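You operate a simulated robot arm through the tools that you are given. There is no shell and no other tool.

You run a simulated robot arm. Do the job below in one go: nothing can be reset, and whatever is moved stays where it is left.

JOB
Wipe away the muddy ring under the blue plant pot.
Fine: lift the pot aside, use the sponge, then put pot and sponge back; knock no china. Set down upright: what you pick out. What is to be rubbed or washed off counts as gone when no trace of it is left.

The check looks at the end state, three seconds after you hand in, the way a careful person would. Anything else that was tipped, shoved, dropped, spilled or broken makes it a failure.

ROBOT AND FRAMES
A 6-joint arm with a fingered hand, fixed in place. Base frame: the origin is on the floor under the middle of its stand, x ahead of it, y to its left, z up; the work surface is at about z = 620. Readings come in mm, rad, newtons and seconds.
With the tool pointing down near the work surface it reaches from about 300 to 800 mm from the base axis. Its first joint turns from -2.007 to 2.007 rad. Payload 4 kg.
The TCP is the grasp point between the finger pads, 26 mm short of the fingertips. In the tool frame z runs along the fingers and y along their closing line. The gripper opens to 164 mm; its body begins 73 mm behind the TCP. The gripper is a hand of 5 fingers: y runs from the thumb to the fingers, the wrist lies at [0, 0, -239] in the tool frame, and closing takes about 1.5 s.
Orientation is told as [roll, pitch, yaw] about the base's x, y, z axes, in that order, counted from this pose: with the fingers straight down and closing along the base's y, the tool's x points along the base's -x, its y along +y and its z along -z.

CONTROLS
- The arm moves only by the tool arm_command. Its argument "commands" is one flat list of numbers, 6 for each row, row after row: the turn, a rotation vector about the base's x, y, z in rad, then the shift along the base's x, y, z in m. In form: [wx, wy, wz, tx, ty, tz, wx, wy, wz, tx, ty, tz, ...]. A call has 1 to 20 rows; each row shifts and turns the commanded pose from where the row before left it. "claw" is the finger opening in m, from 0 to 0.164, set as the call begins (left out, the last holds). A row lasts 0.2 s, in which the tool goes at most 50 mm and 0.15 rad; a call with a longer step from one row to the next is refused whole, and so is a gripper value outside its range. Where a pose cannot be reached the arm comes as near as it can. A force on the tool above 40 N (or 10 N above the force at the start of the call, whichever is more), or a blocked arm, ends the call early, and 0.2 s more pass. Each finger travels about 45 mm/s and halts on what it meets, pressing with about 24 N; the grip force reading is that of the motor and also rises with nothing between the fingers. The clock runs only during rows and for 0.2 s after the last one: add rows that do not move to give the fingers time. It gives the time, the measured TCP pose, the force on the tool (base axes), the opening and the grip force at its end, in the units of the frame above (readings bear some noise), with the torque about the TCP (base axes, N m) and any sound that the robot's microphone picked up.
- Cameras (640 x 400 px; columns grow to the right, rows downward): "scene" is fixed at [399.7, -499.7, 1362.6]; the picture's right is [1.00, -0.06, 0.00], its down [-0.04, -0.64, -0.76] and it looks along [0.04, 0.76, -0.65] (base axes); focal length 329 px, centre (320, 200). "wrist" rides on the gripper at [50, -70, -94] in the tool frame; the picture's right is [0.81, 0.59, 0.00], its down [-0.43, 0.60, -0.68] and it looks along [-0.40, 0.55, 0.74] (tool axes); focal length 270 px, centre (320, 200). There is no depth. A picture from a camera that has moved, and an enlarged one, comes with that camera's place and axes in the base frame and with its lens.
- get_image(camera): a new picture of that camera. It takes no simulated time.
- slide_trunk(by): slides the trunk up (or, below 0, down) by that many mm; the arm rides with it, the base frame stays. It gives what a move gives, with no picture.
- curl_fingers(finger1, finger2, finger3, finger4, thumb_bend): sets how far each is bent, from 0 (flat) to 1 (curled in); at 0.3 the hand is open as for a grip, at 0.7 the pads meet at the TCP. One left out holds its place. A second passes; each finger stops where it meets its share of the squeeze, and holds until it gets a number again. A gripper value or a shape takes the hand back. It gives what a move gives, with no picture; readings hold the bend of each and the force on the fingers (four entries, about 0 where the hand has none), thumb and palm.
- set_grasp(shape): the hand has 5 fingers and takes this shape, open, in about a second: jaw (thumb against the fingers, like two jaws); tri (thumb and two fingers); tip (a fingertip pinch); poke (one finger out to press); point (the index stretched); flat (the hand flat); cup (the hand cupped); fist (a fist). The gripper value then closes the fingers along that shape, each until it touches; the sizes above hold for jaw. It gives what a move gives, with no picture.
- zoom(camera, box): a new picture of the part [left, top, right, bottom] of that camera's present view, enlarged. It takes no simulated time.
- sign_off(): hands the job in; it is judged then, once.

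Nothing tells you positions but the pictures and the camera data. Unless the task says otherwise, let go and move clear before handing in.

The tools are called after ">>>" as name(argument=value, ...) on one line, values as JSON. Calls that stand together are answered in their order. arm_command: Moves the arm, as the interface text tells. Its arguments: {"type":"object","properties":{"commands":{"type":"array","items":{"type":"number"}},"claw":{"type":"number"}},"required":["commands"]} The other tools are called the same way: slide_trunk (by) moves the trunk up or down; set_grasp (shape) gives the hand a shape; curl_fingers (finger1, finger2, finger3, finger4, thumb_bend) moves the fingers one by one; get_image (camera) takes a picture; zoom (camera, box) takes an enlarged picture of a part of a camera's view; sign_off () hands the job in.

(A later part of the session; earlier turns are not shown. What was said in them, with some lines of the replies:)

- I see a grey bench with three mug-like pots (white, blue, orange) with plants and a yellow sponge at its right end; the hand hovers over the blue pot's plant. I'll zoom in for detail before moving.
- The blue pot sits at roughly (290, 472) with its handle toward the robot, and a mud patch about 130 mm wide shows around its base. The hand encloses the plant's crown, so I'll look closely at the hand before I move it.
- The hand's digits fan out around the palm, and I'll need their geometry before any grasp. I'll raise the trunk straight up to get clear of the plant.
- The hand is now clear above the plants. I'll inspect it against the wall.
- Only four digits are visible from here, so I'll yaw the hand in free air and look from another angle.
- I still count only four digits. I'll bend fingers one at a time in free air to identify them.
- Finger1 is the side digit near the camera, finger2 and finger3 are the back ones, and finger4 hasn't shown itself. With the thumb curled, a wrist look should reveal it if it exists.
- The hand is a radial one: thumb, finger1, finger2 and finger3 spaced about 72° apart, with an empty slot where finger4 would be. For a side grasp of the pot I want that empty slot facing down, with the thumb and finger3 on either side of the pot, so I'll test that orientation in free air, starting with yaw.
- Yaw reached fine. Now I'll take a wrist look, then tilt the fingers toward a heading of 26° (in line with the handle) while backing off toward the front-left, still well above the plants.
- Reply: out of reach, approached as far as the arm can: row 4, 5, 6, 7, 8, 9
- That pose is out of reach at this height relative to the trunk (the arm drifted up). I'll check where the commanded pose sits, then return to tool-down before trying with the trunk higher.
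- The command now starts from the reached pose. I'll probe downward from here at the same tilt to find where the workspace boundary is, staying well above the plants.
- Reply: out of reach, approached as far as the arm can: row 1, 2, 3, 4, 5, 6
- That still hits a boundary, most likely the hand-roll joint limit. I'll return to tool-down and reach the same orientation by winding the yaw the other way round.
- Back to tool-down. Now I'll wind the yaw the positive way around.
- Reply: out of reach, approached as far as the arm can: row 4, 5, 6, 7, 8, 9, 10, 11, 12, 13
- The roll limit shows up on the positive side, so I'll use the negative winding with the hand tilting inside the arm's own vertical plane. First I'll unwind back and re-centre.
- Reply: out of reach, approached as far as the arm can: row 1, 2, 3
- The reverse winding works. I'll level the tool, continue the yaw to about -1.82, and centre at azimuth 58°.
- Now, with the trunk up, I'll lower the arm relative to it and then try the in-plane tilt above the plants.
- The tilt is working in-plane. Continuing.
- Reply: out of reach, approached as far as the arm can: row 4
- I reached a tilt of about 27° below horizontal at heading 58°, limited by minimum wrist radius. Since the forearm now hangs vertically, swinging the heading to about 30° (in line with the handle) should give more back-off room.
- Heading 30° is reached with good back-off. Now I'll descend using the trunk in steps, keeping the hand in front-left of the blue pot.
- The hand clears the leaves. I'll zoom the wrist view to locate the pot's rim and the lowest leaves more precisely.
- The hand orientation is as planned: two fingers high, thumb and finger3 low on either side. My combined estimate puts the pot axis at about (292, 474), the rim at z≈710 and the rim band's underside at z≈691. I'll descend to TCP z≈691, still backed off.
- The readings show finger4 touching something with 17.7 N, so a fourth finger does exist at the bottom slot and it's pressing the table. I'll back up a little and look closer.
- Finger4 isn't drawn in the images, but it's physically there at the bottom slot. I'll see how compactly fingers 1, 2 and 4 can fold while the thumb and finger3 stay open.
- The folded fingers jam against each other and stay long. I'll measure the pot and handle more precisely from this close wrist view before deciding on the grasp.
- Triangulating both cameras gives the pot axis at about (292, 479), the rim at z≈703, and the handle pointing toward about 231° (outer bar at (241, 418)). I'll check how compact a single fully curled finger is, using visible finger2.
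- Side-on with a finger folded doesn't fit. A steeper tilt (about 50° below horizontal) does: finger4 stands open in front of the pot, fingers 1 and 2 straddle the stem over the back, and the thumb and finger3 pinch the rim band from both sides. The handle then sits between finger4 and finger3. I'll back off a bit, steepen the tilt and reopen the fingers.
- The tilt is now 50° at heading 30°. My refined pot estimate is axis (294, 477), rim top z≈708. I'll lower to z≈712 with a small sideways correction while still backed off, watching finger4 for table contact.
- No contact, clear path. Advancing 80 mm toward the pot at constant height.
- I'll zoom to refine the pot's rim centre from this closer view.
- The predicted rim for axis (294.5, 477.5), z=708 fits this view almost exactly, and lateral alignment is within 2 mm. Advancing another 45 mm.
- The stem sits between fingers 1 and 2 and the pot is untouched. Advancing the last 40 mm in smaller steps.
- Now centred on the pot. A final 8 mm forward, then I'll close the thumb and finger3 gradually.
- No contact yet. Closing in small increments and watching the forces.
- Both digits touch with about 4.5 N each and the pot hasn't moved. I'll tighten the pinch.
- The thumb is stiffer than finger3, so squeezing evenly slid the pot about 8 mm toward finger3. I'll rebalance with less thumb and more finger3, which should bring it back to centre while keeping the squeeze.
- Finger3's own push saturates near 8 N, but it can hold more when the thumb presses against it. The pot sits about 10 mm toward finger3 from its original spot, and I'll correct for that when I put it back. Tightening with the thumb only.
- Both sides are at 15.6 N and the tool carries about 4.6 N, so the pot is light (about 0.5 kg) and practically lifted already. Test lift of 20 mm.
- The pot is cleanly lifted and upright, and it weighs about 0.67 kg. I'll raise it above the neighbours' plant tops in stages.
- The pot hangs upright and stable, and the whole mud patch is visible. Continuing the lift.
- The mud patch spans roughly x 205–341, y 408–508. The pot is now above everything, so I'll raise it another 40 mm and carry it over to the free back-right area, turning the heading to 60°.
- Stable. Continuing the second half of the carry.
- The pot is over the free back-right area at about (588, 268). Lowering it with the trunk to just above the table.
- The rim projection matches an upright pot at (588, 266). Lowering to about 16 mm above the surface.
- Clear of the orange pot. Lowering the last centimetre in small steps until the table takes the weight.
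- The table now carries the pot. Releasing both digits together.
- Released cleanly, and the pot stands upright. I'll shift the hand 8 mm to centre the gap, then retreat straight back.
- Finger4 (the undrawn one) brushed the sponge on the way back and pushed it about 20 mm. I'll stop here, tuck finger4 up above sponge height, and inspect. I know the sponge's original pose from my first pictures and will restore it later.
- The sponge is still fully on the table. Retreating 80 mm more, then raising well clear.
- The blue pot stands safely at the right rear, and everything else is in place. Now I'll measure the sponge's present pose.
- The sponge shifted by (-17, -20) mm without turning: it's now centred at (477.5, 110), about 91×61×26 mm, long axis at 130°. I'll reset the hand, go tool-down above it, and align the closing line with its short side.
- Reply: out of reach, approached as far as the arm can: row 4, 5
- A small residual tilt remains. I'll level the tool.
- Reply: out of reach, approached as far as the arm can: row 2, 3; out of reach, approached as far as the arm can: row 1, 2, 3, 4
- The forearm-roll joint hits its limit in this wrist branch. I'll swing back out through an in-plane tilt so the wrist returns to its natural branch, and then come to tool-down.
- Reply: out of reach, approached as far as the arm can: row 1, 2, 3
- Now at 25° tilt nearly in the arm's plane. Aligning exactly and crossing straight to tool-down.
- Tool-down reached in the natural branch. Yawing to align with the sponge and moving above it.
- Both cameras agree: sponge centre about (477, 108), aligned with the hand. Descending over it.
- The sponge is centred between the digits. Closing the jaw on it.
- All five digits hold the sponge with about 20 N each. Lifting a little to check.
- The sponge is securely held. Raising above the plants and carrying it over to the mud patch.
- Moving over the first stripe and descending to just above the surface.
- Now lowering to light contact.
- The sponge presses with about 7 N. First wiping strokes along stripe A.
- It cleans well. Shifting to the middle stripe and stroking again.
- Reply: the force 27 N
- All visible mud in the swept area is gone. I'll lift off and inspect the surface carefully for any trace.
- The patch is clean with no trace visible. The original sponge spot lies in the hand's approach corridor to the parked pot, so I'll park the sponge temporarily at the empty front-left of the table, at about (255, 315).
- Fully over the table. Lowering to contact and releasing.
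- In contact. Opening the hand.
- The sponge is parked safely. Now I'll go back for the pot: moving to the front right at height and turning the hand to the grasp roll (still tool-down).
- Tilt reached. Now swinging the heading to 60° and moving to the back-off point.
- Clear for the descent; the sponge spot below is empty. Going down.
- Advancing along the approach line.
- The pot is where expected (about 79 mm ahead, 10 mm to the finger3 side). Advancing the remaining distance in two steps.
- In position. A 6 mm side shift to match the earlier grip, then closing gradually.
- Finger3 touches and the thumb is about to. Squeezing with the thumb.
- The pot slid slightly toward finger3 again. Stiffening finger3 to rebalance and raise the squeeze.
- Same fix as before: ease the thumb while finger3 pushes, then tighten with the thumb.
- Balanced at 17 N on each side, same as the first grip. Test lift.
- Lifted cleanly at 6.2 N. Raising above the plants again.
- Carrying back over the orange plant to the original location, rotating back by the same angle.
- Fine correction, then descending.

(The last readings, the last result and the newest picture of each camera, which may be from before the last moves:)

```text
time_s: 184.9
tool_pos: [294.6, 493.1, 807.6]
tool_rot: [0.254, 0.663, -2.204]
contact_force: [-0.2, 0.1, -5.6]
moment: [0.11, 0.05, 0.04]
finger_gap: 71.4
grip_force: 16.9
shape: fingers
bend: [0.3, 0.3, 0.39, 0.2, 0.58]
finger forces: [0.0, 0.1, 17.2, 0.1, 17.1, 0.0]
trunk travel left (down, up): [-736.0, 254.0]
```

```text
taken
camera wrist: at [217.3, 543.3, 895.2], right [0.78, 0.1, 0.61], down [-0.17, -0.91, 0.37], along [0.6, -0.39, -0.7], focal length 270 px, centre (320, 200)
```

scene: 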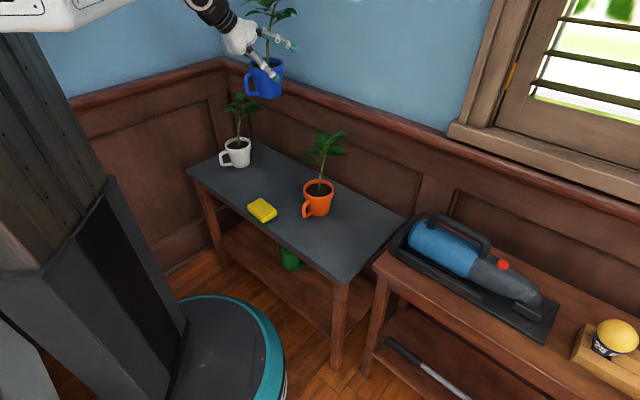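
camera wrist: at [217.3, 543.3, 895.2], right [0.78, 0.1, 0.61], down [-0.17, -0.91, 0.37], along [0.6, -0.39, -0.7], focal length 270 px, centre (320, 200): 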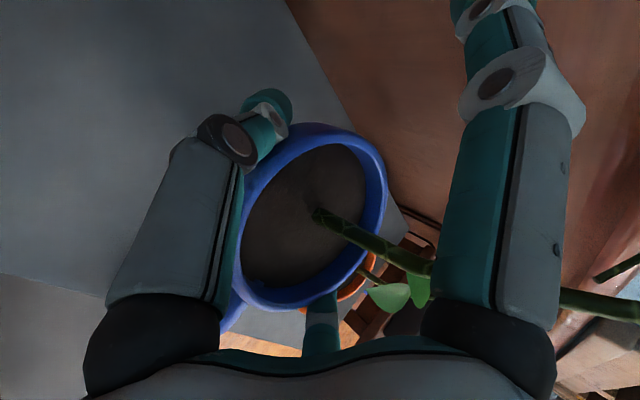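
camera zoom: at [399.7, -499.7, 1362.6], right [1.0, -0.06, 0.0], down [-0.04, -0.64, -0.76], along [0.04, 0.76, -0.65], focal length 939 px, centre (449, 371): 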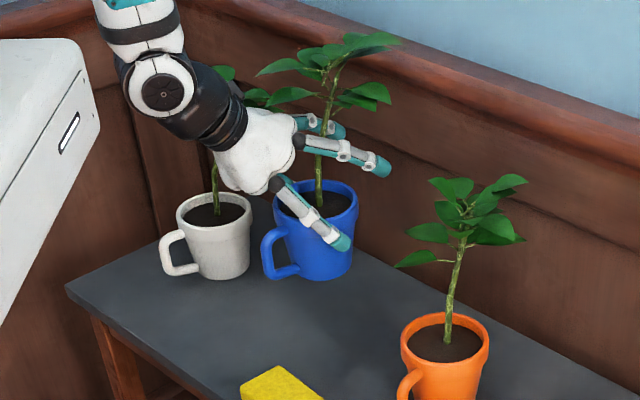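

Nearly over the clean spot. Lowering close to the surface.

>>> slide_trunk(by=-78)

>>> zoom(camera="scene", box=[220, 110, 320, 205])

```text
time_s: 186.0
tool_pos: [293.0, 493.1, 730.3]
tool_rot: [0.254, 0.663, -2.206]
contact_force: [0.7, 0.3, -5.6]
moment: [0.1, 0.03, -0.01]
finger_gap: 71.3
grip_force: 17.3
shape: fingers
bend: [0.3, 0.3, 0.39, 0.2, 0.58]
finger forces: [0.0, 0.1, 17.2, 0.0, 17.1, 0.0]
trunk travel left (down, up): [-658.0, 332.0]
```

```text
4.21 times, centred on (270, 158) of scene
camera zoom: at [399.7, -499.7, 1362.6], right [1.0, -0.06, 0.0], down [-0.04, -0.64, -0.76], along [0.04, 0.76, -0.65], focal length 1384 px, centre (530, 379)
```

zoom: 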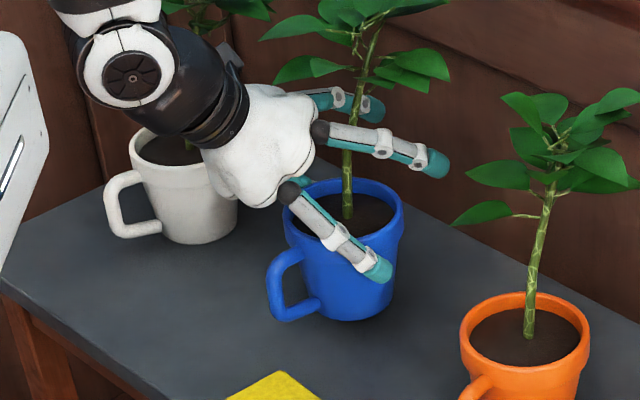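

Position matches the original closely. Lowering gently to contact.

>>> arm_command(commands=[0, 0, 0, 0, 0, -0.003, 0, 0, 0, 0, 0, -0.003, 0, 0, 0, 0, 0, -0.003, 0, 0, 0, 0, 0, -0.002, 0, 0, 0, 0, 0, -0.001])

>>> arm_command(commands=[0, 0, 0, 0, 0, -0.0015, 0, 0, 0, 0, 0, 0])

>>> arm_command(commands=[0, 0, 0, 0, 0, -0.0015, 0, 0, 0, 0, 0, 0])

```text
time_s: 187.2
tool_pos: [294.0, 493.7, 717.3]
tool_rot: [0.255, 0.662, -2.206]
contact_force: [-0.4, 0.0, -6.4]
moment: [0.1, 0.02, 0.01]
finger_gap: 71.1
grip_force: 17.0
shape: fingers
bend: [0.3, 0.3, 0.39, 0.2, 0.58]
finger forces: [0.0, 0.1, 17.2, 0.0, 17.2, 0.1]
trunk travel left (down, up): [-658.0, 332.0]
```

```text
time_s: 187.8
tool_pos: [293.2, 493.3, 716.7]
tool_rot: [0.255, 0.663, -2.207]
contact_force: [-0.5, -0.4, -6.8]
moment: [0.09, 0.03, 0.01]
finger_gap: 71.1
grip_force: 17.2
shape: fingers
bend: [0.3, 0.3, 0.39, 0.2, 0.58]
finger forces: [0.1, 0.0, 17.1, 0.0, 17.1, 0.0]
trunk travel left (down, up): [-658.0, 332.0]
```

```text
time_s: 188.4
tool_pos: [294.4, 494.1, 714.2]
tool_rot: [0.255, 0.664, -2.206]
contact_force: [0.2, 1.2, -6.6]
moment: [0.07, 0.01, 0.01]
finger_gap: 71.2
grip_force: 17.7
shape: fingers
bend: [0.3, 0.3, 0.39, 0.2, 0.58]
finger forces: [0.0, 0.0, 17.2, 0.0, 17.2, 0.1]
trunk travel left (down, up): [-658.0, 332.0]
```

>>> arm_command(commands=[0, 0, 0, 0, 0, -0.0015, 0, 0, 0, 0, 0, 0])

>>> arm_command(commands=[0, 0, 0, 0, 0, -0.0015, 0, 0, 0, 0, 0, 0])

```text
time_s: 189.0
tool_pos: [293.5, 493.5, 712.5]
tool_rot: [0.255, 0.664, -2.207]
contact_force: [0.3, -0.9, -6.9]
moment: [0.09, 0.02, 0.0]
finger_gap: 71.3
grip_force: 17.1
shape: fingers
bend: [0.3, 0.3, 0.39, 0.2, 0.58]
finger forces: [0.0, 0.0, 17.1, 0.0, 17.1, 0.0]
trunk travel left (down, up): [-658.0, 332.0]
```

```text
time_s: 189.6
tool_pos: [293.5, 494.2, 710.7]
tool_rot: [0.255, 0.663, -2.204]
contact_force: [0.3, -0.4, -5.2]
moment: [0.03, 0.02, -0.01]
finger_gap: 71.3
grip_force: 17.4
shape: fingers
bend: [0.3, 0.3, 0.39, 0.2, 0.58]
finger forces: [0.0, 0.1, 17.3, 0.1, 17.0, 0.0]
trunk travel left (down, up): [-658.0, 332.0]
```

>>> arm_command(commands=[0, 0, 0, 0, 0, -0.0012, 0, 0, 0, 0, 0, 0])

>>> arm_command(commands=[0, 0, 0, 0, 0, -0.001, 0, 0, 0, 0, 0, 0])

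>>> zoom(camera="scene", box=[220, 110, 320, 205])

```text
time_s: 190.2
tool_pos: [294.5, 494.5, 712.8]
tool_rot: [0.256, 0.664, -2.205]
contact_force: [-1.7, 1.6, -0.6]
moment: [0.06, 0.04, -0.01]
finger_gap: 71.5
grip_force: 16.8
shape: fingers
bend: [0.3, 0.3, 0.39, 0.2, 0.58]
finger forces: [0.1, 0.1, 15.8, 0.0, 17.8, 0.0]
trunk travel left (down, up): [-658.0, 332.0]
```

```text
time_s: 190.8
tool_pos: [293.0, 493.1, 710.4]
tool_rot: [0.257, 0.666, -2.205]
contact_force: [-2.8, 2.3, 5.5]
moment: [-0.15, 0.01, -0.11]
finger_gap: 71.1
grip_force: 17.0
shape: fingers
bend: [0.3, 0.3, 0.39, 0.2, 0.58]
finger forces: [0.0, 0.1, 15.5, 0.0, 18.1, 0.1]
trunk travel left (down, up): [-658.0, 332.0]
```

```text
4.21 times, centred on (270, 158) of scene
camera zoom: at [399.7, -499.7, 1362.6], right [1.0, -0.06, 0.0], down [-0.04, -0.64, -0.76], along [0.04, 0.76, -0.65], focal length 1384 px, centre (530, 379)
```

zoom: 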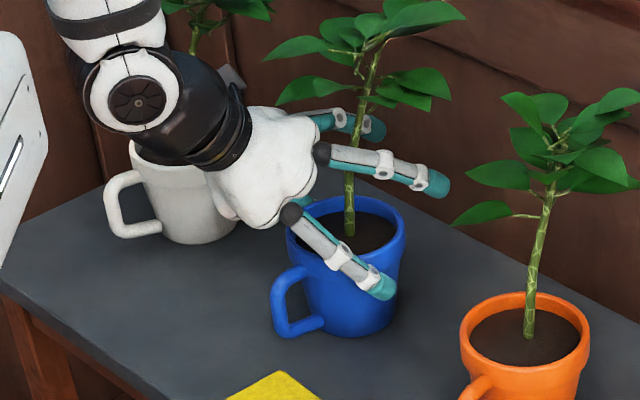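

The table bears the pot. Releasing both digits together.

>>> curl_fingers(finger3=0.3, thumb_bend=0.49)

>>> curl_fingers(thumb_bend=0.36)

>>> zoom(camera="scene", box=[220, 110, 320, 205])

>>> get_image(camera="wrist")

```text
time_s: 191.8
tool_pos: [292.8, 492.6, 708.4]
tool_rot: [0.255, 0.663, -2.206]
contact_force: [1.2, -0.3, -0.8]
moment: [0.0, -0.01, -0.01]
finger_gap: 74.1
grip_force: 0.0
shape: fingers
bend: [0.3, 0.3, 0.3, 0.2, 0.49]
finger forces: [0.0, 0.0, 0.0, 0.1, 0.0, 0.0]
trunk travel left (down, up): [-658.0, 332.0]
```

```text
time_s: 192.8
tool_pos: [292.8, 493.5, 709.4]
tool_rot: [0.255, 0.662, -2.205]
contact_force: [0.4, -0.6, 0.9]
moment: [0.02, 0.01, 0.02]
finger_gap: 84.4
grip_force: 0.1
shape: fingers
bend: [0.3, 0.3, 0.3, 0.2, 0.36]
finger forces: [0.1, 0.1, 0.0, 0.1, 0.0, 0.0]
trunk travel left (down, up): [-658.0, 332.0]
```

```text
4.21 times, centred on (270, 158) of scene
camera zoom: at [399.7, -499.7, 1362.6], right [1.0, -0.06, 0.0], down [-0.04, -0.64, -0.76], along [0.04, 0.76, -0.65], focal length 1384 px, centre (530, 379)
```

zoom: 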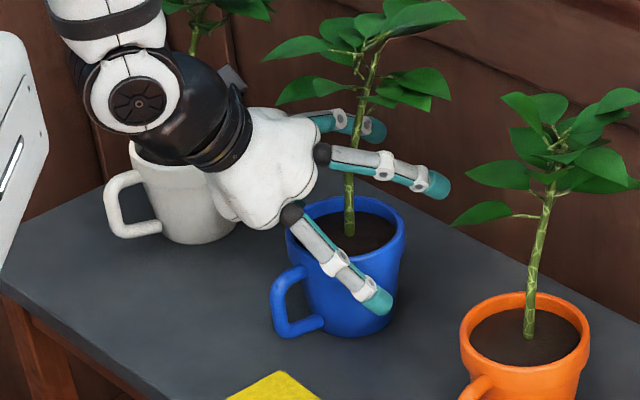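

```text
taken
camera wrist: at [217.0, 542.7, 797.0], right [0.78, 0.1, 0.61], down [-0.17, -0.91, 0.37], along [0.6, -0.39, -0.7], focal length 270 px, centre (320, 200)
```

wrist: 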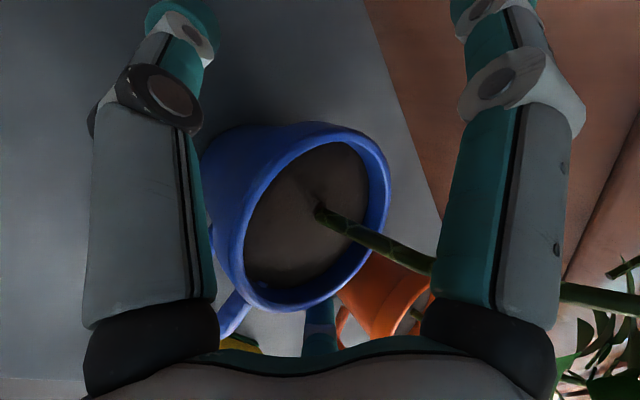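

The pot stands upright within about 5 mm of where it was. Shifting the hand to centre and retreating straight back.

>>> arm_command(commands=[0, 0, 0, 0.002, -0.0035, 0, 0, 0, 0, 0.0021, -0.0034, 0, 0, 0, 0, -0.0086, -0.0051, 0, 0, 0, 0, -0.0129, -0.0077, 0, 0, 0, 0, -0.0172, -0.0102, 0, 0, 0, 0, -0.0172, -0.0102, 0, 0, 0, 0, -0.0172, -0.0102, 0])

>>> zoom(camera="scene", box=[220, 110, 320, 205])

>>> arm_command(commands=[0, 0, 0, -0.0172, -0.0102, 0, 0, 0, 0, -0.0172, -0.0102, 0, 0, 0, 0, -0.0172, -0.0102, 0, 0, 0, 0, -0.0172, -0.0102, 0])

>>> zoom(camera="scene", box=[220, 110, 320, 205])

```text
time_s: 194.4
tool_pos: [223.3, 443.8, 710.4]
tool_rot: [0.254, 0.663, -2.206]
contact_force: [0.5, 0.5, 0.1]
moment: [-0.03, -0.02, 0.01]
finger_gap: 83.9
grip_force: 0.1
shape: fingers
bend: [0.3, 0.3, 0.3, 0.2, 0.36]
finger forces: [0.0, 0.0, 0.0, 0.0, 0.0, 0.0]
trunk travel left (down, up): [-658.0, 332.0]
```

```text
4.21 times, centred on (270, 158) of scene
camera zoom: at [399.7, -499.7, 1362.6], right [1.0, -0.06, 0.0], down [-0.04, -0.64, -0.76], along [0.04, 0.76, -0.65], focal length 1384 px, centre (530, 379)
```

zoom: 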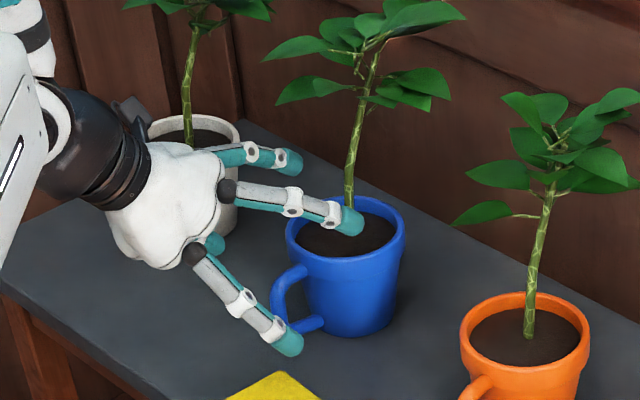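

```text
time_s: 195.4
tool_pos: [154.0, 402.4, 708.8]
tool_rot: [0.255, 0.662, -2.206]
contact_force: [0.3, -0.3, 0.5]
moment: [-0.02, 0.03, -0.01]
finger_gap: 84.1
grip_force: 0.1
shape: fingers
bend: [0.3, 0.3, 0.3, 0.2, 0.36]
finger forces: [0.1, 0.0, 0.0, 0.0, 0.0, 0.1]
trunk travel left (down, up): [-658.0, 332.0]
```

```text
4.21 times, centred on (270, 158) of scene
camera zoom: at [399.7, -499.7, 1362.6], right [1.0, -0.06, 0.0], down [-0.04, -0.64, -0.76], along [0.04, 0.76, -0.65], focal length 1384 px, centre (530, 379)
```

zoom: 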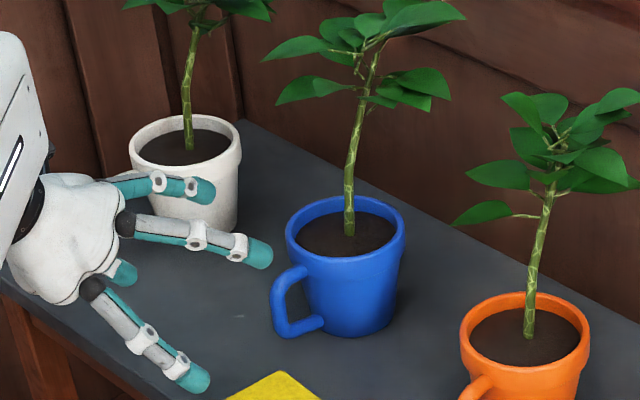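

The pot is back and upright. Raising clear, then returning to tool-down via the in-plane route for the sponge.

>>> slide_trunk(by=300)

>>> arm_command(commands=[0, 0, 0.12, 0.024, 0.004, 0, 0, 0, 0.12, 0.024, 0.004, 0, 0, 0, 0.12, 0.024, 0.004, 0, 0, 0, 0.12, 0.024, 0.004, 0])

>>> arm_command(commands=[-0.12, 0.0721, 0, 0, 0, 0, -0.12, 0.0721, 0, 0, 0, 0, -0.12, 0.0721, 0, 0, 0, 0, -0.12, 0.0721, 0, 0, 0, 0, -0.12, 0.0721, 0, 0, 0, 0])

```text
time_s: 198.4
tool_pos: [155.3, 402.6, 1007.5]
tool_rot: [0.255, 0.663, -2.207]
contact_force: [0.7, 0.0, 0.2]
moment: [0.0, 0.0, 0.0]
finger_gap: 84.3
grip_force: 0.0
shape: fingers
bend: [0.3, 0.3, 0.3, 0.2, 0.36]
finger forces: [0.1, 0.0, 0.1, 0.0, 0.0, 0.0]
trunk travel left (down, up): [-958.0, 32.0]
```

```text
time_s: 199.4
tool_pos: [254.7, 417.3, 1008.7]
tool_rot: [0.254, 0.664, -1.724]
contact_force: [-0.3, -0.7, 0.6]
moment: [0.0, -0.03, 0.0]
finger_gap: 84.0
grip_force: 0.0
shape: fingers
bend: [0.3, 0.3, 0.3, 0.2, 0.36]
finger forces: [0.0, 0.0, 0.0, 0.0, 0.0, 0.0]
trunk travel left (down, up): [-958.0, 32.0]
```

```text
time_s: 200.6
tool_pos: [250.7, 420.2, 1007.2]
tool_rot: [0.005, 0.0, -1.815]
contact_force: [0.9, -0.1, 0.2]
moment: [0.01, 0.05, 0.04]
finger_gap: 84.4
grip_force: 0.1
shape: fingers
bend: [0.3, 0.3, 0.3, 0.2, 0.36]
finger forces: [0.0, 0.0, 0.0, 0.0, 0.0, 0.0]
out of reach, approached as far as the arm can: row 4
trunk travel left (down, up): [-958.0, 32.0]
```

Tool-down again. Opening the jaw, yawing and moving over the parked sponge.

>>> arm_command(commands=[0, 0, 0.1379, 0.0007, -0.0147, 0, 0, 0, 0.1379, 0.0007, -0.0147, 0, 0, 0, 0.1379, 0.0007, -0.0147, 0, 0, 0, 0.1379, 0.0007, -0.0147, 0, 0, 0, 0.1379, 0.0007, -0.0147, 0, 0, 0, 0.1379, 0.0007, -0.0147, 0, 0, 0, 0.1379, 0.0007, -0.0146, 0])

>>> set_grasp(shape="jaw")

>>> get_image(camera="wrist")

>>> get_image(camera="scene")

```text
time_s: 202.2
tool_pos: [256.6, 316.7, 1009.0]
tool_rot: [0.008, 0.0, -0.844]
contact_force: [-0.3, 0.0, -0.5]
moment: [-0.04, -0.01, 0.0]
finger_gap: 84.3
grip_force: 0.2
shape: fingers
bend: [0.3, 0.3, 0.3, 0.2, 0.36]
finger forces: [0.1, 0.1, 0.0, 0.0, 0.0, 0.0]
trunk travel left (down, up): [-958.0, 32.0]
```

```text
time_s: 203.1
tool_pos: [256.5, 316.4, 1008.6]
tool_rot: [0.008, 0.0, -0.847]
contact_force: [0.4, -0.1, 0.1]
moment: [-0.02, -0.01, -0.01]
finger_gap: 163.9
grip_force: 0.0
shape: jaw
bend: [0.3, 0.3, 0.3, 0.3, 0.3]
finger forces: [0.0, 0.0, 0.0, 0.1, 0.1, 0.1]
trunk travel left (down, up): [-958.0, 32.0]
```

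```text
taken
camera wrist: at [170.7, 307.6, 1100.3], right [-0.1, 1.0, 0.01], down [0.73, 0.07, 0.68], along [0.68, 0.07, -0.73], focal length 270 px, centre (320, 200)
```

wrist: 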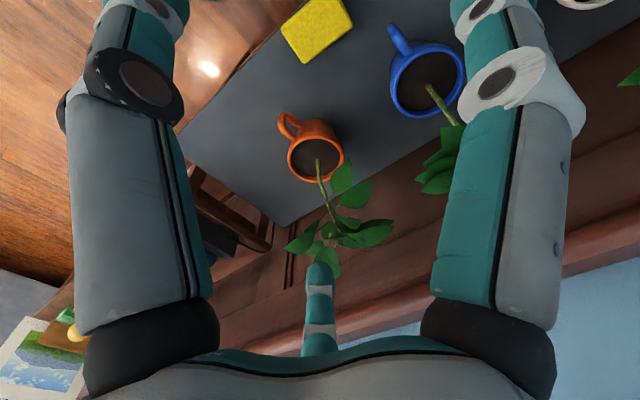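

```text
taken
```

scene: 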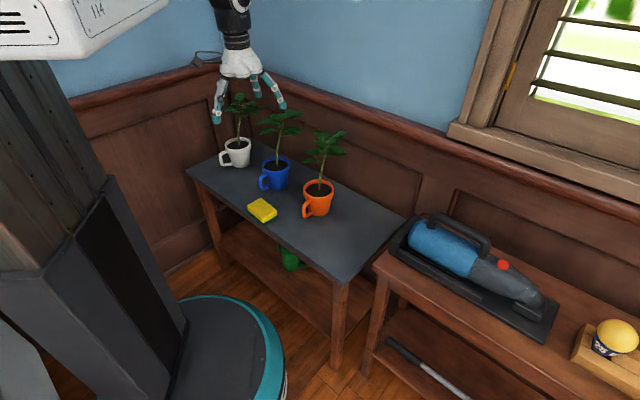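

Clear around the sponge (the nearest finger passes about 16 mm from the blue handle). Descending.

>>> slide_trunk(by=-335)

>>> get_image(camera="wrist")

>>> zoom(camera="scene", box=[200, 120, 340, 250])

```text
time_s: 206.4
tool_pos: [257.6, 316.1, 673.2]
tool_rot: [0.009, 0.002, -0.846]
contact_force: [0.3, -0.4, -0.1]
moment: [-0.01, -0.01, -0.01]
finger_gap: 163.9
grip_force: 0.1
shape: jaw
bend: [0.3, 0.3, 0.3, 0.3, 0.3]
finger forces: [0.0, 0.1, 0.1, 0.0, 0.0, 0.0]
trunk travel left (down, up): [-623.0, 367.0]
```

```text
taken
camera wrist: at [170.6, 307.4, 765.4], right [-0.1, 1.0, 0.01], down [0.73, 0.07, 0.68], along [0.68, 0.07, -0.73], focal length 270 px, centre (320, 200)
```

wrist: 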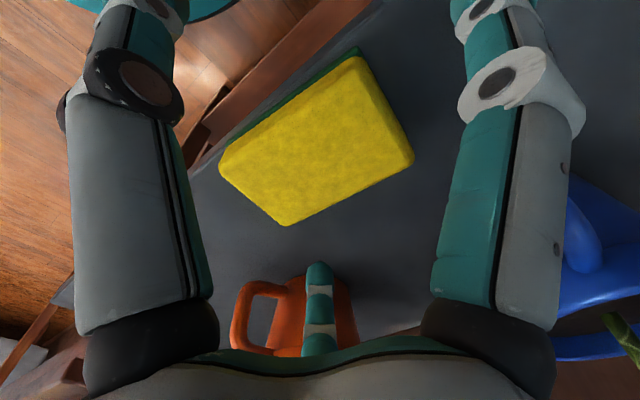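

```text
3.08 times, centred on (270, 185) of scene
camera zoom: at [399.7, -499.7, 1362.6], right [1.0, -0.06, 0.0], down [-0.04, -0.64, -0.76], along [0.04, 0.76, -0.65], focal length 1012 px, centre (474, 246)
```

zoom: 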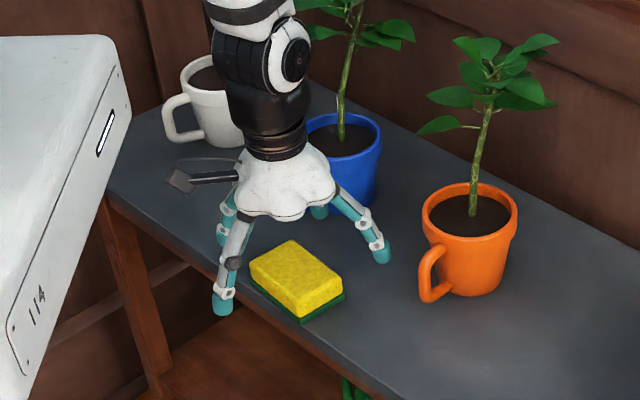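

Lowering and gripping the sponge.

>>> arm_command(commands=[0, 0, 0, -0.0007, 0.0007, -0.005, 0, 0, 0, -0.0008, 0.0007, -0.005, 0, 0, 0, 0, 0, -0.005, 0, 0, 0, 0, 0, -0.004, 0, 0, 0, 0, 0, -0.0015])

>>> arm_command(commands=[0, 0, 0, 0, 0, 0, 0, 0, 0, 0, 0, 0, 0, 0, 0, 0, 0, 0, 0, 0, 0, 0, 0, 0, 0, 0, 0, 0, 0, 0, 0, 0, 0, 0, 0, 0, 0, 0, 0, 0, 0, 0, 0, 0, 0, 0, 0, 0, 0, 0, 0, 0, 0, 0, 0, 0, 0, 0, 0, 0], claw=0.045)

>>> slide_trunk(by=20)

>>> get_image(camera="wrist")

>>> zoom(camera="scene", box=[200, 120, 340, 250])

```text
time_s: 207.6
tool_pos: [254.9, 318.2, 652.8]
tool_rot: [0.008, 0.0, -0.845]
contact_force: [0.4, -0.1, 0.6]
moment: [0.0, 0.01, 0.0]
finger_gap: 164.1
grip_force: 0.1
shape: jaw
bend: [0.3, 0.3, 0.3, 0.3, 0.3]
finger forces: [0.1, 0.1, 0.1, 0.0, 0.0, 0.0]
trunk travel left (down, up): [-623.0, 367.0]
```

```text
time_s: 209.8
tool_pos: [254.7, 318.8, 653.7]
tool_rot: [0.009, 0.0, -0.845]
contact_force: [0.1, 0.5, -0.7]
moment: [0.0, -0.01, 0.02]
finger_gap: 68.0
grip_force: 23.7
shape: jaw
bend: [0.35, 0.43, 0.43, 0.35, 0.7]
finger forces: [21.0, 17.1, 17.3, 21.1, 22.5, 0.0]
trunk travel left (down, up): [-623.0, 367.0]
```

```text
time_s: 210.5
tool_pos: [254.4, 317.3, 672.7]
tool_rot: [0.009, 0.0, -0.844]
contact_force: [-0.3, 0.6, -0.6]
moment: [-0.02, -0.02, 0.0]
finger_gap: 68.3
grip_force: 23.7
shape: jaw
bend: [0.35, 0.43, 0.43, 0.35, 0.7]
finger forces: [21.0, 17.2, 17.2, 21.2, 22.6, 0.1]
trunk travel left (down, up): [-643.0, 347.0]
```

```text
taken
camera wrist: at [169.0, 309.1, 764.8], right [-0.1, 1.0, 0.01], down [0.73, 0.07, 0.68], along [0.68, 0.07, -0.73], focal length 270 px, centre (320, 200)
```

wrist: 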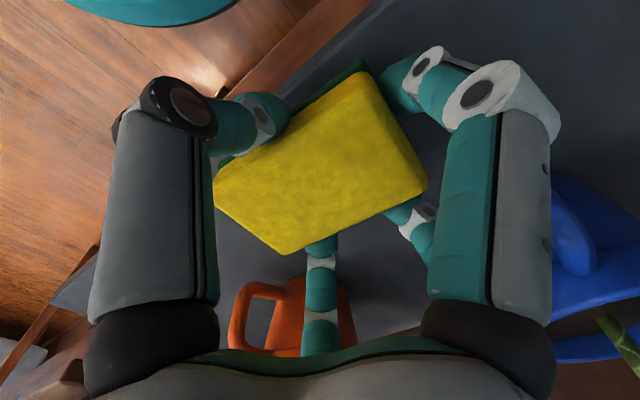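

```text
3.08 times, centred on (270, 185) of scene
camera zoom: at [399.7, -499.7, 1362.6], right [1.0, -0.06, 0.0], down [-0.04, -0.64, -0.76], along [0.04, 0.76, -0.65], focal length 1012 px, centre (474, 246)
```

zoom: 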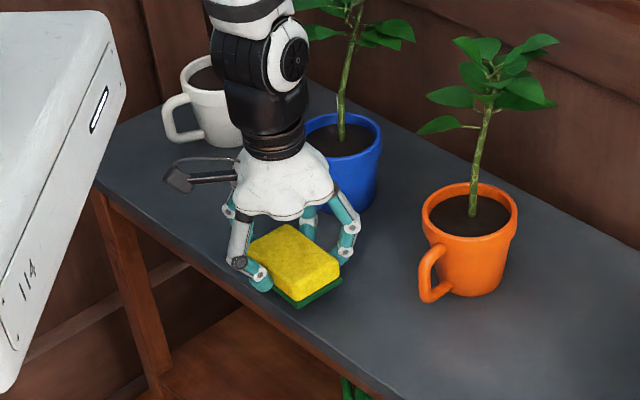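

Same in-hand pose as the first grip. Raising and carrying it to its original spot.

>>> slide_trunk(by=270)

>>> arm_command(commands=[0, 0, 0, 0.008, -0.0064, 0, 0, 0, 0, 0.0144, -0.0114, 0, 0, 0, 0, 0.0144, -0.0114, 0, 0, 0, 0, 0.0144, -0.0114, 0, 0, 0, 0, 0.0144, -0.0114, 0, 0, 0, 0, 0.0144, -0.0114, 0, 0, 0, 0, 0.0144, -0.0114, 0, 0, 0, 0, 0.0144, -0.0114, 0, 0, 0, 0, 0.0144, -0.0114, 0, 0, 0, 0, 0.0144, -0.0114, 0, 0, 0, 0, 0.0144, -0.0114, 0, 0, 0, 0, 0.0144, -0.0114, 0, 0, 0, 0, 0.0144, -0.0114, 0, 0, 0, 0, 0.0144, -0.0114, 0, 0, 0, 0, 0.0144, -0.0114, 0, 0, 0, 0, 0.0144, -0.0114, 0, 0, 0, 0, 0.0144, -0.0114, 0])

```text
time_s: 213.2
tool_pos: [255.9, 317.2, 942.4]
tool_rot: [0.009, -0.002, -0.845]
contact_force: [-0.9, -0.2, -0.2]
moment: [-0.01, 0.01, -0.04]
finger_gap: 68.2
grip_force: 24.4
shape: jaw
bend: [0.35, 0.43, 0.43, 0.35, 0.7]
finger forces: [21.0, 17.2, 17.3, 21.2, 22.6, 0.0]
trunk travel left (down, up): [-913.0, 77.0]
```

```text
time_s: 216.8
tool_pos: [493.2, 128.7, 942.0]
tool_rot: [0.008, 0.001, -0.844]
contact_force: [0.4, 1.2, -0.5]
moment: [0.02, 0.0, -0.02]
finger_gap: 68.1
grip_force: 24.2
shape: jaw
bend: [0.35, 0.43, 0.43, 0.35, 0.7]
finger forces: [20.9, 17.2, 17.3, 21.1, 22.6, 0.0]
trunk travel left (down, up): [-913.0, 77.0]
```

Right over the original spot. Descending.

>>> slide_trunk(by=-276)

>>> arm_command(commands=[0, 0, 0, 0, 0, -0.003, 0, 0, 0, 0, 0, -0.003, 0, 0, 0, 0, 0, -0.003, 0, 0, 0, 0, 0, -0.0015, 0, 0, 0, 0, 0, 0])

>>> zoom(camera="scene", box=[290, 170, 420, 290])

```text
time_s: 219.6
tool_pos: [492.8, 130.2, 665.6]
tool_rot: [0.011, 0.0, -0.844]
contact_force: [0.9, -0.6, -0.9]
moment: [0.05, 0.0, 0.03]
finger_gap: 68.2
grip_force: 24.3
shape: jaw
bend: [0.35, 0.43, 0.43, 0.35, 0.7]
finger forces: [21.0, 17.1, 17.3, 21.0, 22.4, 0.0]
trunk travel left (down, up): [-637.0, 353.0]
```

```text
time_s: 220.8
tool_pos: [493.5, 129.9, 654.1]
tool_rot: [0.009, -0.002, -0.845]
contact_force: [0.3, -0.2, 0.2]
moment: [0.0, 0.0, 0.01]
finger_gap: 68.2
grip_force: 23.8
shape: jaw
bend: [0.35, 0.43, 0.43, 0.35, 0.7]
finger forces: [21.0, 17.3, 17.2, 21.2, 22.5, 0.0]
trunk travel left (down, up): [-637.0, 353.0]
```

```text
3.33 times, centred on (355, 230) of scene
camera zoom: at [399.7, -499.7, 1362.6], right [1.0, -0.06, 0.0], down [-0.04, -0.64, -0.76], along [0.04, 0.76, -0.65], focal length 1096 px, centre (203, 100)
```

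zoom: 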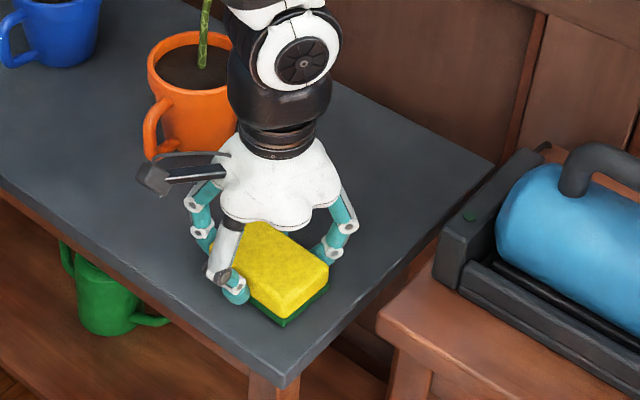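

>>> arm_command(commands=[0, 0, 0, 0, 0, -0.0012, 0, 0, 0, 0, 0, 0])

>>> arm_command(commands=[0, 0, 0, 0, 0, -0.001, 0, 0, 0, 0, 0, 0])

```text
time_s: 221.4
tool_pos: [492.5, 130.0, 654.9]
tool_rot: [0.009, 0.0, -0.844]
contact_force: [0.5, -0.3, 0.4]
moment: [0.01, 0.0, -0.03]
finger_gap: 68.1
grip_force: 24.0
shape: jaw
bend: [0.35, 0.43, 0.43, 0.35, 0.7]
finger forces: [21.1, 17.2, 17.3, 21.1, 22.5, 0.0]
trunk travel left (down, up): [-637.0, 353.0]
```

```text
time_s: 222.0
tool_pos: [493.6, 129.0, 653.3]
tool_rot: [0.008, 0.0, -0.845]
contact_force: [-0.1, -0.7, 0.0]
moment: [0.03, -0.01, -0.02]
finger_gap: 67.8
grip_force: 24.0
shape: jaw
bend: [0.35, 0.43, 0.43, 0.35, 0.7]
finger forces: [21.0, 17.2, 17.3, 21.1, 22.4, 0.1]
trunk travel left (down, up): [-637.0, 353.0]
```

>>> arm_command(commands=[0, 0, 0, 0, 0, -0.001, 0, 0, 0, 0, 0, 0])

>>> arm_command(commands=[0, 0, 0, 0, 0, -0.0008, 0, 0, 0, 0, 0, 0])

```text
time_s: 222.6
tool_pos: [493.8, 129.8, 652.4]
tool_rot: [0.008, 0.0, -0.844]
contact_force: [0.6, -0.5, 0.8]
moment: [-0.03, 0.08, -0.02]
finger_gap: 68.0
grip_force: 23.7
shape: jaw
bend: [0.35, 0.43, 0.43, 0.35, 0.7]
finger forces: [21.2, 17.2, 17.4, 21.2, 22.7, 0.1]
trunk travel left (down, up): [-637.0, 353.0]
```

```text
time_s: 223.2
tool_pos: [492.4, 129.4, 652.6]
tool_rot: [0.011, 0.0, -0.845]
contact_force: [0.3, -0.6, 3.5]
moment: [-0.06, 0.1, 0.0]
finger_gap: 68.3
grip_force: 24.0
shape: jaw
bend: [0.35, 0.43, 0.43, 0.35, 0.7]
finger forces: [21.4, 17.6, 17.7, 21.5, 22.7, 0.0]
trunk travel left (down, up): [-637.0, 353.0]
```

In contact. Releasing and lifting away.

>>> arm_command(commands=[0, 0, 0, 0, 0, 0, 0, 0, 0, 0, 0, 0, 0, 0, 0, 0, 0, 0, 0, 0, 0, 0, 0, 0, 0, 0, 0, 0, 0, 0, 0, 0, 0, 0, 0, 0, 0, 0, 0, 0, 0, 0, 0, 0, 0, 0, 0, 0, 0, 0, 0, 0, 0, 0], claw=0.164)

>>> slide_trunk(by=330)

>>> get_image(camera="scene")

>>> zoom(camera="scene", box=[310, 220, 370, 280])

>>> zoom(camera="scene", box=[240, 150, 300, 200])

```text
time_s: 225.2
tool_pos: [493.8, 130.6, 651.9]
tool_rot: [0.01, 0.002, -0.844]
contact_force: [1.7, -0.3, 0.9]
moment: [0.0, 0.01, -0.01]
finger_gap: 163.8
grip_force: 0.0
shape: jaw
bend: [0.3, 0.3, 0.3, 0.3, 0.3]
finger forces: [0.0, 0.1, 0.1, 0.0, 0.0, 0.1]
trunk travel left (down, up): [-637.0, 353.0]
```

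```text
time_s: 228.5
tool_pos: [492.7, 129.7, 980.9]
tool_rot: [0.008, 0.001, -0.845]
contact_force: [-0.2, -0.5, 0.1]
moment: [0.0, 0.02, 0.03]
finger_gap: 164.0
grip_force: 0.0
shape: jaw
bend: [0.3, 0.3, 0.3, 0.3, 0.3]
finger forces: [0.0, 0.0, 0.0, 0.0, 0.0, 0.1]
trunk travel left (down, up): [-967.0, 23.0]
```

```text
taken
```

scene: 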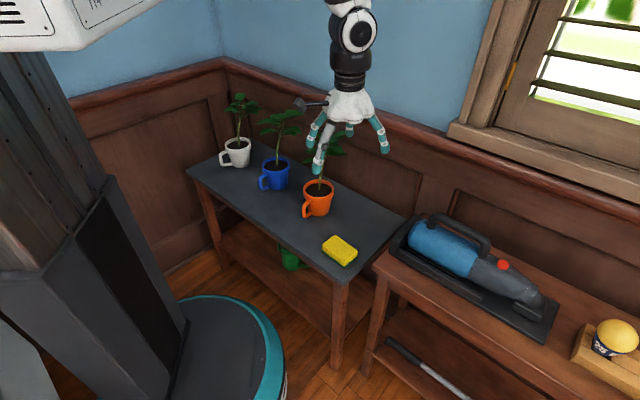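

```text
6.67 times, centred on (340, 250) of scene
camera zoom: at [399.7, -499.7, 1362.6], right [1.0, -0.06, 0.0], down [-0.04, -0.64, -0.76], along [0.04, 0.76, -0.65], focal length 2192 px, centre (187, -133)
```

zoom: 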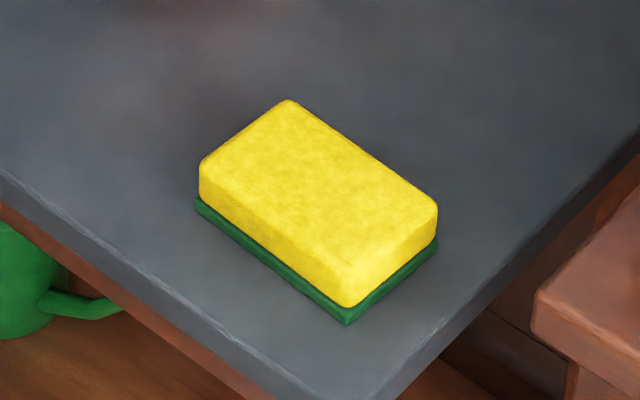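

```text
8.00 times, centred on (270, 175) of scene
camera zoom: at [399.7, -499.7, 1362.6], right [1.0, -0.06, 0.0], down [-0.04, -0.64, -0.76], along [0.04, 0.76, -0.65], focal length 2630 px, centre (720, 400)
```

zoom: 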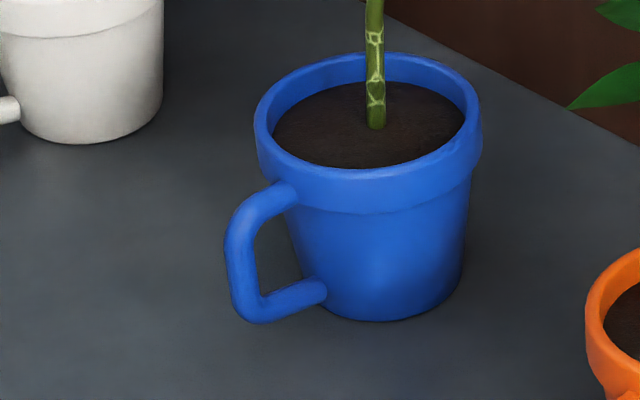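

The sponge is back within a couple of millimetres, the blue pot is upright about 5 mm from its original spot, and the surface is clean. One last check of the rest of the table for marks.

>>> zoom(camera="scene", box=[180, 130, 420, 290])

>>> zoom(camera="scene", box=[320, 180, 420, 250])

```text
2.50 times, centred on (300, 210) of scene
camera zoom: at [399.7, -499.7, 1362.6], right [1.0, -0.06, 0.0], down [-0.04, -0.64, -0.76], along [0.04, 0.76, -0.65], focal length 822 px, centre (370, 175)
```

zoom: 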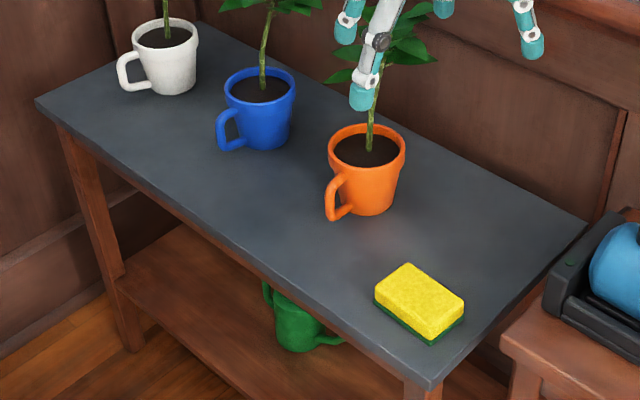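

```text
5.71 times, centred on (370, 215) of scene
camera zoom: at [399.7, -499.7, 1362.6], right [1.0, -0.06, 0.0], down [-0.04, -0.64, -0.76], along [0.04, 0.76, -0.65], focal length 1879 px, centre (34, 114)
```

zoom: 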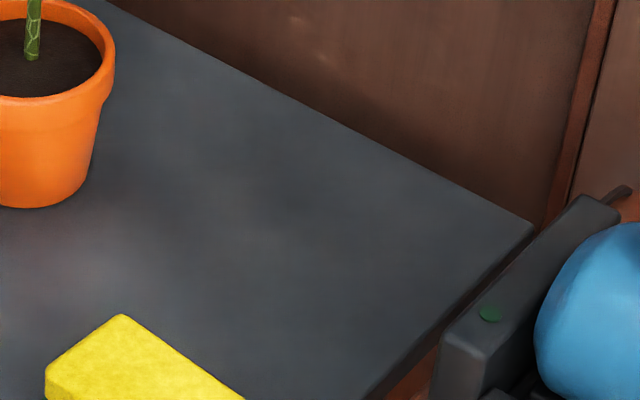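

The table is clean, all three pots are upright in their places, the sponge is back where it was, and the hand is empty and well clear. Handing in.

>>> sign_off()

```text
The job is handed in.
```

The muddy patch is wiped away, and both the blue pot and the sponge are back in place. In the final pictures no trace of mud shows on the table, either at the original spot or where the pot was parked.

- **Blue pot:** it stands upright about 5 mm from where it started, with its handle facing the same way.
- **Sponge:** it is back within about 2 mm of its original spot. I knocked it about 25 mm once while backing the hand away, and corrected that when I put it back.
- **Other items:** the white and orange pots did not move, and nothing was tipped or spilled.
- **Hand:** it is open, empty and raised well clear of the table.

The hand's fourth finger does not appear in the camera pictures but is physically there. That is how it caught the sponge.
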